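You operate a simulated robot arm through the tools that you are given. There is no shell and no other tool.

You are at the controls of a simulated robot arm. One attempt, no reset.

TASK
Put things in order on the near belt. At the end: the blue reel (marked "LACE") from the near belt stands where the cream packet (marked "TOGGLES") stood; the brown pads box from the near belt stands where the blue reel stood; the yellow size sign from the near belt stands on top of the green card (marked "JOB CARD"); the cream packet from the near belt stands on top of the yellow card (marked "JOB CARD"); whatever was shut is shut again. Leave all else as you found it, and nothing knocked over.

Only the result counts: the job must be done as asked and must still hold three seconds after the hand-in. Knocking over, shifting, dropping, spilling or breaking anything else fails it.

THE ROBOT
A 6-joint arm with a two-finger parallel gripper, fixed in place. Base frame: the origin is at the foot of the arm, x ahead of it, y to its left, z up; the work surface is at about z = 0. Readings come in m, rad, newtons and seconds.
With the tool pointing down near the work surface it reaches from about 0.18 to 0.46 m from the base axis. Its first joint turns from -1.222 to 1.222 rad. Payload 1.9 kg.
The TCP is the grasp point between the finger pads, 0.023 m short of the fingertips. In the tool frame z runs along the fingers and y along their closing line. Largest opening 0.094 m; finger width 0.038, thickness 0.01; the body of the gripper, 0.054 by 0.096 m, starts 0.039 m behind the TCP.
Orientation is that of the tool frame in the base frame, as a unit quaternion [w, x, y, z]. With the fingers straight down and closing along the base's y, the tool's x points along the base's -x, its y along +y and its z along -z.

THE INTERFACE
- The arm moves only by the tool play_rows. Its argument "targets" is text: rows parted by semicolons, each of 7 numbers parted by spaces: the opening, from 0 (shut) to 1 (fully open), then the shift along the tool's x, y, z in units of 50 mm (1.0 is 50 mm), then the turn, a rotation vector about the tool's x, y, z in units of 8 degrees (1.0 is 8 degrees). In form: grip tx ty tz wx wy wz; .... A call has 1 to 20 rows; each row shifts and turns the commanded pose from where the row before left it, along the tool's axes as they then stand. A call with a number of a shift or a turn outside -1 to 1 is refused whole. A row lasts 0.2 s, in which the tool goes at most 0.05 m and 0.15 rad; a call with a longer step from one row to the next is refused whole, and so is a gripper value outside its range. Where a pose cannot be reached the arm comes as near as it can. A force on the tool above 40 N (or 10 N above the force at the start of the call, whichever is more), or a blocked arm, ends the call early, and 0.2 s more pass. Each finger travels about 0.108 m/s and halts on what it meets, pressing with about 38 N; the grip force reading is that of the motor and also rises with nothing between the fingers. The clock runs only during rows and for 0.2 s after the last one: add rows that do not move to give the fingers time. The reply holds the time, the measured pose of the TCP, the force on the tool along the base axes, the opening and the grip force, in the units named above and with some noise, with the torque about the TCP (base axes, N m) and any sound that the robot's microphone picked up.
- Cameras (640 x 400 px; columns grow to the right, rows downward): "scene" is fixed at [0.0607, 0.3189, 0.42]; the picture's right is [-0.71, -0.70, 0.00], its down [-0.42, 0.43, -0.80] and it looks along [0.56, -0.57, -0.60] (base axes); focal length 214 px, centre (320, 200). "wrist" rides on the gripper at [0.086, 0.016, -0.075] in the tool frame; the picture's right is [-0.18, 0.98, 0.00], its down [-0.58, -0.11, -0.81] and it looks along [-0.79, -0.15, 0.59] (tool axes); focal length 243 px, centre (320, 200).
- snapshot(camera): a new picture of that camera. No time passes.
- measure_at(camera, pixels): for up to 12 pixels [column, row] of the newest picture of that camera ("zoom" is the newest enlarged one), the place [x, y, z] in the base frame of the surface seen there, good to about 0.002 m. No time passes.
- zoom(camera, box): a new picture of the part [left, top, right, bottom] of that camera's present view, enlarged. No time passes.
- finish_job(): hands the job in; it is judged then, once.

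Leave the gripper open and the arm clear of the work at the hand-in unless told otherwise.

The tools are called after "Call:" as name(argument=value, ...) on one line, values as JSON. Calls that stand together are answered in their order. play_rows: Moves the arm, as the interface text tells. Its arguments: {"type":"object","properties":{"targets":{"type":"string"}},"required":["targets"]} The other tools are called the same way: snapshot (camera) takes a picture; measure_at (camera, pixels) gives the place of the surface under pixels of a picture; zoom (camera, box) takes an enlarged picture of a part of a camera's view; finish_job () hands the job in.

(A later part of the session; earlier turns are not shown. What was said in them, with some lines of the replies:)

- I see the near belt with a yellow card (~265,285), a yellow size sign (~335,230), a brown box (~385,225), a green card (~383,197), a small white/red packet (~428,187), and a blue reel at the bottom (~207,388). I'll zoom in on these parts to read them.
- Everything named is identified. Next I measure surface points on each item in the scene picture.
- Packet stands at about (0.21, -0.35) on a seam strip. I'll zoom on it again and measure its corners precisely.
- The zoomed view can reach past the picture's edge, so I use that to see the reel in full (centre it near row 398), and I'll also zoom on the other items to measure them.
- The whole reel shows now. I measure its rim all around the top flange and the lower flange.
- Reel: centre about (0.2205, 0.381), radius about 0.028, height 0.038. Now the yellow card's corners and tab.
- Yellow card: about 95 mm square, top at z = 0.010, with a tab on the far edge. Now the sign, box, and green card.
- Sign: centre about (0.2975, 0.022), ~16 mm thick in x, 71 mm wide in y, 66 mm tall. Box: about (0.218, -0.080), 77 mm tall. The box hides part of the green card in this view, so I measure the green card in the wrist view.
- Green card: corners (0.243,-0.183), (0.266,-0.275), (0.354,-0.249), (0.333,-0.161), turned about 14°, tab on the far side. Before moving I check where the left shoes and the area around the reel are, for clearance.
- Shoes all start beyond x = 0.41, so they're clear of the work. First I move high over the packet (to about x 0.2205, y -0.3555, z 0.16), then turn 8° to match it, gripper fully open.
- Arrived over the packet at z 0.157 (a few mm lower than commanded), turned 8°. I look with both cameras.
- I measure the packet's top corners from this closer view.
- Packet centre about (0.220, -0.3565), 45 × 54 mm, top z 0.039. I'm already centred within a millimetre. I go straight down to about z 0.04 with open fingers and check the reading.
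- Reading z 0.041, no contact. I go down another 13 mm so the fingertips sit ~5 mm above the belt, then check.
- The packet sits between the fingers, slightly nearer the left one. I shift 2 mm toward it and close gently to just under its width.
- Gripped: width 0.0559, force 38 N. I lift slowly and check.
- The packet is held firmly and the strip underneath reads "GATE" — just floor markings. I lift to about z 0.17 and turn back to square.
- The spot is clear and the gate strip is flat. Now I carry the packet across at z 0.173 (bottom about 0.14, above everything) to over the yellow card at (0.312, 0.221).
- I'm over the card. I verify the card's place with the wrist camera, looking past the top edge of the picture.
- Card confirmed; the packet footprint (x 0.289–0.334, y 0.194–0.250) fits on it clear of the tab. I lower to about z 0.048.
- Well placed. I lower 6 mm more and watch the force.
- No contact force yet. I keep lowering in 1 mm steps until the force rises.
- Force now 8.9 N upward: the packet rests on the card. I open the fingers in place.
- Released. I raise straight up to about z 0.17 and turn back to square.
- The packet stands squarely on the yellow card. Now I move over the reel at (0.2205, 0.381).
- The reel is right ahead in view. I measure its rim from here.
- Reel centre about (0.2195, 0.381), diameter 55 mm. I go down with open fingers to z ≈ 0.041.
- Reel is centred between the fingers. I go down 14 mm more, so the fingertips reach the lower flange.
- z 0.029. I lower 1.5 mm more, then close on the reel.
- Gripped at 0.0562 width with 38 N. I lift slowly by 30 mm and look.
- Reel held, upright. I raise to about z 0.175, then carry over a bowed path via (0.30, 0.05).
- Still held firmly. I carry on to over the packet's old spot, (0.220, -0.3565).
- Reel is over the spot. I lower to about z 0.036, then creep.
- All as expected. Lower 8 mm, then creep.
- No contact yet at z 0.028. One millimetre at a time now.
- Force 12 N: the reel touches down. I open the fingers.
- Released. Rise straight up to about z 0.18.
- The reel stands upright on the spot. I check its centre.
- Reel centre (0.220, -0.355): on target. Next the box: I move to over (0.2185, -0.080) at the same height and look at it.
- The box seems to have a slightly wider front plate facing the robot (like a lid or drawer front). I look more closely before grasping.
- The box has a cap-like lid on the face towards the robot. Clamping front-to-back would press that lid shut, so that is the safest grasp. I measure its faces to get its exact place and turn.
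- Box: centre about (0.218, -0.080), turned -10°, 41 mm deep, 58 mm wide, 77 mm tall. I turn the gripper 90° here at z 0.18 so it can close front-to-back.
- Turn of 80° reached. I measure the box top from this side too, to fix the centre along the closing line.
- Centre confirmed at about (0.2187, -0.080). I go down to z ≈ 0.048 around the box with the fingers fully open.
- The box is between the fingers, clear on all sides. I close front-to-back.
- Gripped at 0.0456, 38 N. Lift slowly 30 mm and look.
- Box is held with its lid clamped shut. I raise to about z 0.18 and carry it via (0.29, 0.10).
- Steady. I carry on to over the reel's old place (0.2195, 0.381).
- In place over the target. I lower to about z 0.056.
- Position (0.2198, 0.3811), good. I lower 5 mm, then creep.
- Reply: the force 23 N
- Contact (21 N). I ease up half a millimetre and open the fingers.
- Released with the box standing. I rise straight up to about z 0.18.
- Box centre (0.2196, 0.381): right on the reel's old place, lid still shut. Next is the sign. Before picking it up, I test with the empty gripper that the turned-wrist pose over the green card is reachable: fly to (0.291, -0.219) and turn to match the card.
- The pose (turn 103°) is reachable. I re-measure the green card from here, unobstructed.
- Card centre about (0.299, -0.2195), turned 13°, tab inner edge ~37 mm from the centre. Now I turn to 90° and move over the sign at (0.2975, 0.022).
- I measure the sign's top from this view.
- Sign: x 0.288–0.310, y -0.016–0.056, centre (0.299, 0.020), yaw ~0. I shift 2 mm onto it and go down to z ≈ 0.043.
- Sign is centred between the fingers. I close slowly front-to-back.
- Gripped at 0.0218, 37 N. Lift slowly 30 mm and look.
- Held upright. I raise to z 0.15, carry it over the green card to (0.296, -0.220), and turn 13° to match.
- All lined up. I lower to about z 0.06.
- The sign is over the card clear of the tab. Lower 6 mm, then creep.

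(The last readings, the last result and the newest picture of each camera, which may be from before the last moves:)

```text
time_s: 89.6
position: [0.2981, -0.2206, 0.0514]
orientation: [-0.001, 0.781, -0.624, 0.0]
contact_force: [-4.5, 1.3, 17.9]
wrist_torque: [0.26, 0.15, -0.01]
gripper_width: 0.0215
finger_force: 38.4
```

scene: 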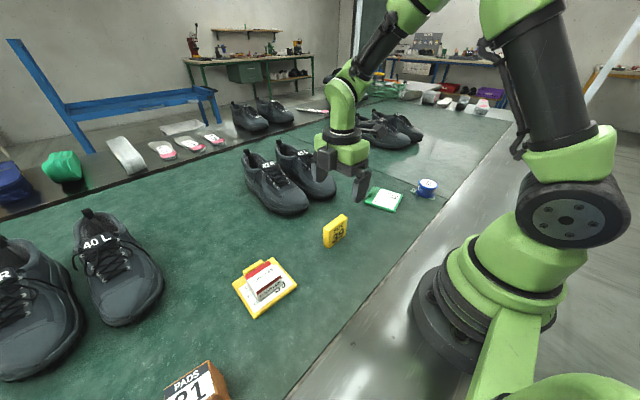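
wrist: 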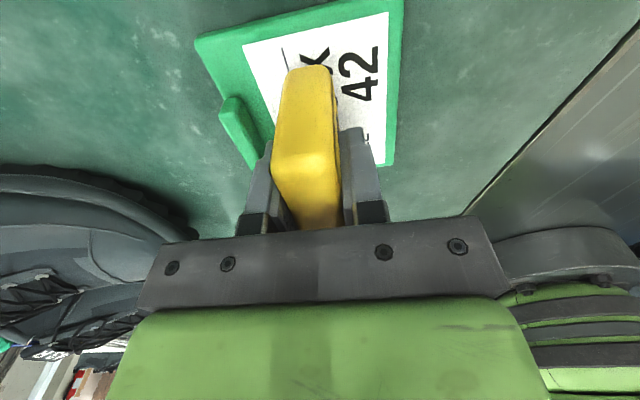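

Contact (18 N). I ease up slightly and open only part-way so the fingers stay clear of the tab.

Call:
play_rows(targets="0.1 0 0 -0.008 0 0 0; 0.24 0 0 0 0 0 0; 0.27 0 0 0 0 0 0; 0.31 0 0 0 0 0 0; 0.36 0 0 0 0 0 0; 0.4 0 0 0 0 0 0; 0.4 0 0 0 0 0 0")

Call:
snapshot(camera="wrist")

Call:
zoom(camera="scene", box=[330, 160, 430, 222])

```text
time_s: 91.2
position: [0.2961, -0.2191, 0.0509]
orientation: [0.0, 0.782, -0.624, 0.0]
contact_force: [-0.8, 0.0, 0.1]
wrist_torque: [0.01, 0.0, 0.0]
gripper_width: 0.0376
finger_force: 0.0
```

```text
taken
```

wrist: 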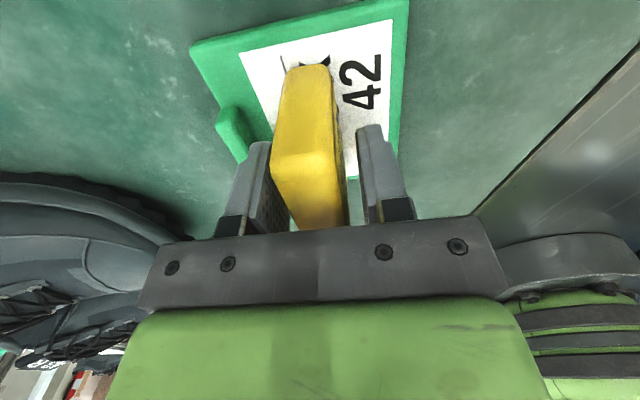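

```text
6.40 times, centred on (380, 191) of scene
```

zoom: 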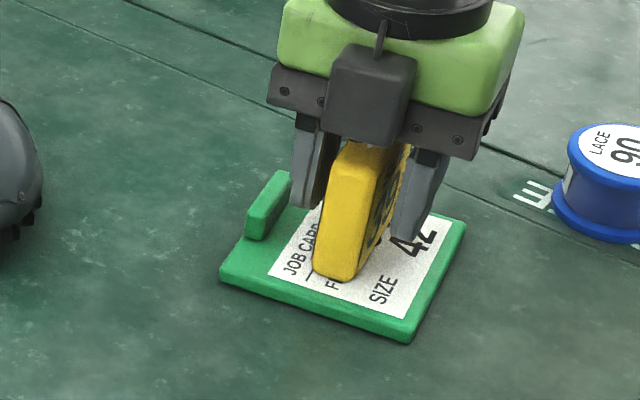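

The sign stands by itself on the card with gaps to both fingers. I rise straight up slowly, then higher.

Call:
play_rows(targets="0.4 0 0 -0.1 0 0 0; 0.4 0 0 -0.2 0 0 0; 0.4 0 0 -0.4 0 0 0; 0.4 0 0 -0.6 0 0 0; 0.4 0 0 -0.7 0 0 0; 0.6 0 0 -0.7 0 0 0; 0.8 0 0 -0.5 0 0 0; 1 0 0 0 0 0 0; 1 0 0 0 0 0 0")

Call:
snapshot(camera="scene")

Call:
zoom(camera="scene", box=[310, 160, 470, 260])

```text
time_s: 93.2
position: [0.297, -0.2208, 0.2109]
orientation: [-0.001, 0.781, -0.624, 0.0]
contact_force: [-0.1, 0.6, -0.4]
wrist_torque: [0.01, 0.02, -0.01]
gripper_width: 0.0941
finger_force: 0.1
```

```text
taken
```

scene: 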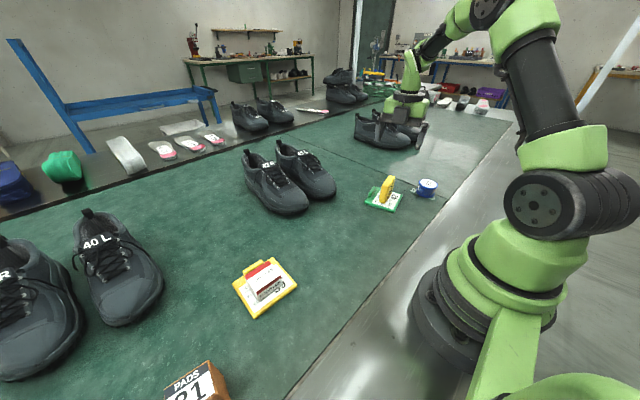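

```text
4.00 times, centred on (390, 210) of scene
```

zoom: 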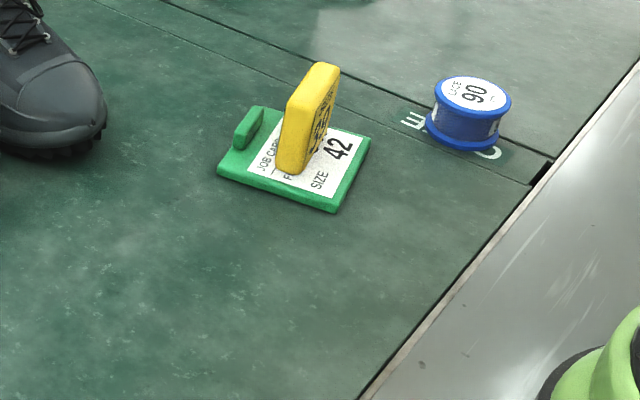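

The sign stands on the green card, the reel is in place. I raise further and retreat to near the start pose, then check everything once more.

Call:
play_rows(targets="1 0 0 -0.5 0 0 0; 1 0 0 -0.5 0 0 0; 1 0 0 -0.4 0 0 0; 1 -0.643 -0.134 0 0 0 0; 1 -0.643 -0.134 0 0 0 0; 1 -0.643 -0.134 0 0 0 0; 1 -0.643 -0.134 0 0 0 0; 1 -0.643 -0.134 0 0 0 0; 1 -0.643 -0.134 0 0 0 0; 1 -0.643 -0.134 0 0 0 0; 1 0 0 0 0 0 0; 1 0 0 0 0 0 0; 1 0 0 0 0 0 0")

Call:
snapshot(camera="scene")

Call:
zoom(camera="scene", box=[130, 392, 290, 400])

Call:
zoom(camera="scene", box=[200, 240, 330, 330])

Call:
measure_at(camera="zoom", pixels=[[180, 193], [355, 82], [460, 198], [272, 345], [310, 170]])

Call:
zoom(camera="scene", box=[340, 165, 460, 240])

```text
time_s: 96.0
position: [0.2947, 0.011, 0.2814]
orientation: [-0.002, 0.782, -0.624, 0.0]
contact_force: [-0.7, -0.3, -0.6]
wrist_torque: [-0.03, -0.01, 0.03]
gripper_width: 0.0938
finger_force: 0.1
```

```text
taken
```

scene: 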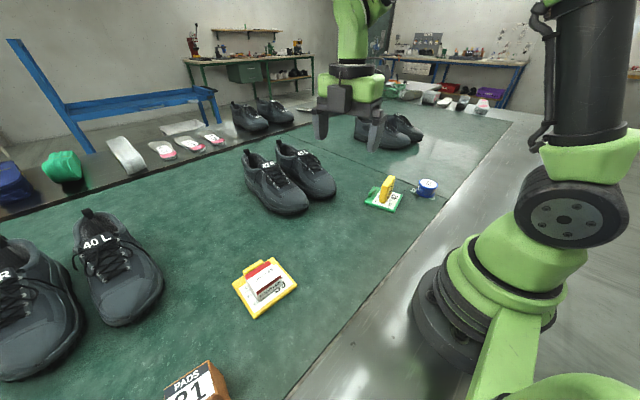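

```text
4.00 times, centred on (210, 396) of scene
```

zoom: 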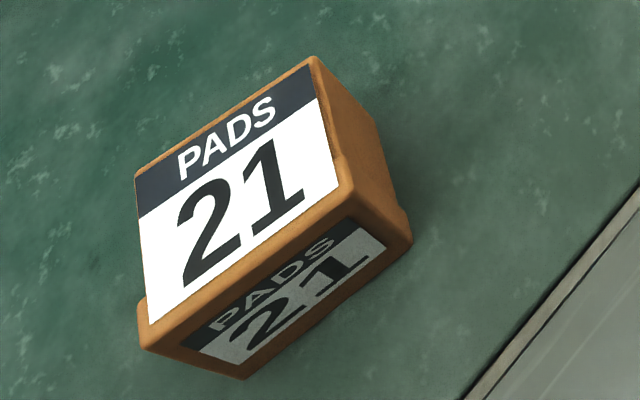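

```text
4.44 times, centred on (265, 285) of scene
```

zoom: 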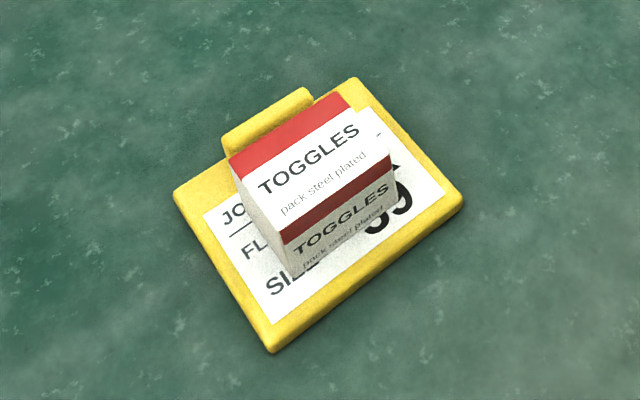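

```text
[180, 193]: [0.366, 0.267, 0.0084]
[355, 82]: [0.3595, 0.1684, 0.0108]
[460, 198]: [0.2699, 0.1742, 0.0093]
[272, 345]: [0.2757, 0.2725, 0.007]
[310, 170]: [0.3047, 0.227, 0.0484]
```

```text
5.33 times, centred on (400, 202) of scene
```

zoom: 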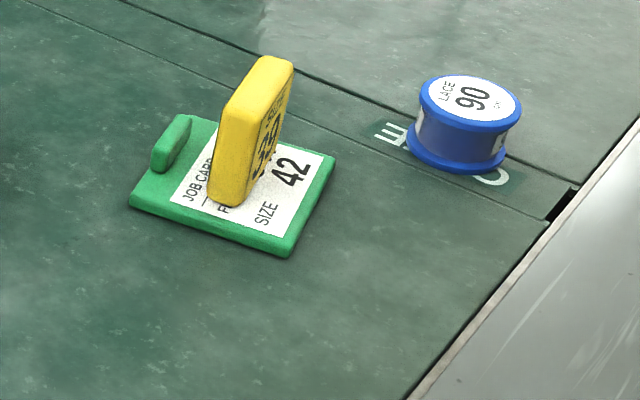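

All four items are upright and in place: the reel at (0.220, -0.355), the box at (0.220, 0.381) with its lid shut, the sign on the green card and the packet on the yellow card. The cards look unmoved and the gate strip is flat. The gripper is open and the arm is clear at z 0.28, so I hand the job in.

Call:
finish_job()

```text
The job is handed in.
```

The job is handed in. At my last check all four items stood where you asked, upright and within about 2 mm where I measured them:

| Item | Where it stands now |
|---|---|
| Blue reel ("LACE") | Where the cream packet stood, at about (0.220, -0.355) |
| Brown pads box | Where the blue reel stood, at about (0.220, 0.381) |
| Yellow size sign | On the green card, turned to match it and clear of the tab |
| Cream packet ("TOGGLES") | On the yellow card, clear of the tab |

- **Shut things:** the pads box has a cap-like lid, so I gripped it front to back to hold the lid closed, and it stayed shut. The gate strip under the reel is still flat.
- **Everything else:** the yellow card measured within about 3 mm of where it was. The green card and the shoes look unmoved, and nothing was knocked over.
- **Arm:** the gripper is open and the arm is clear of the work, at about 0.28 m height.

I have not seen the verdict of the judging.
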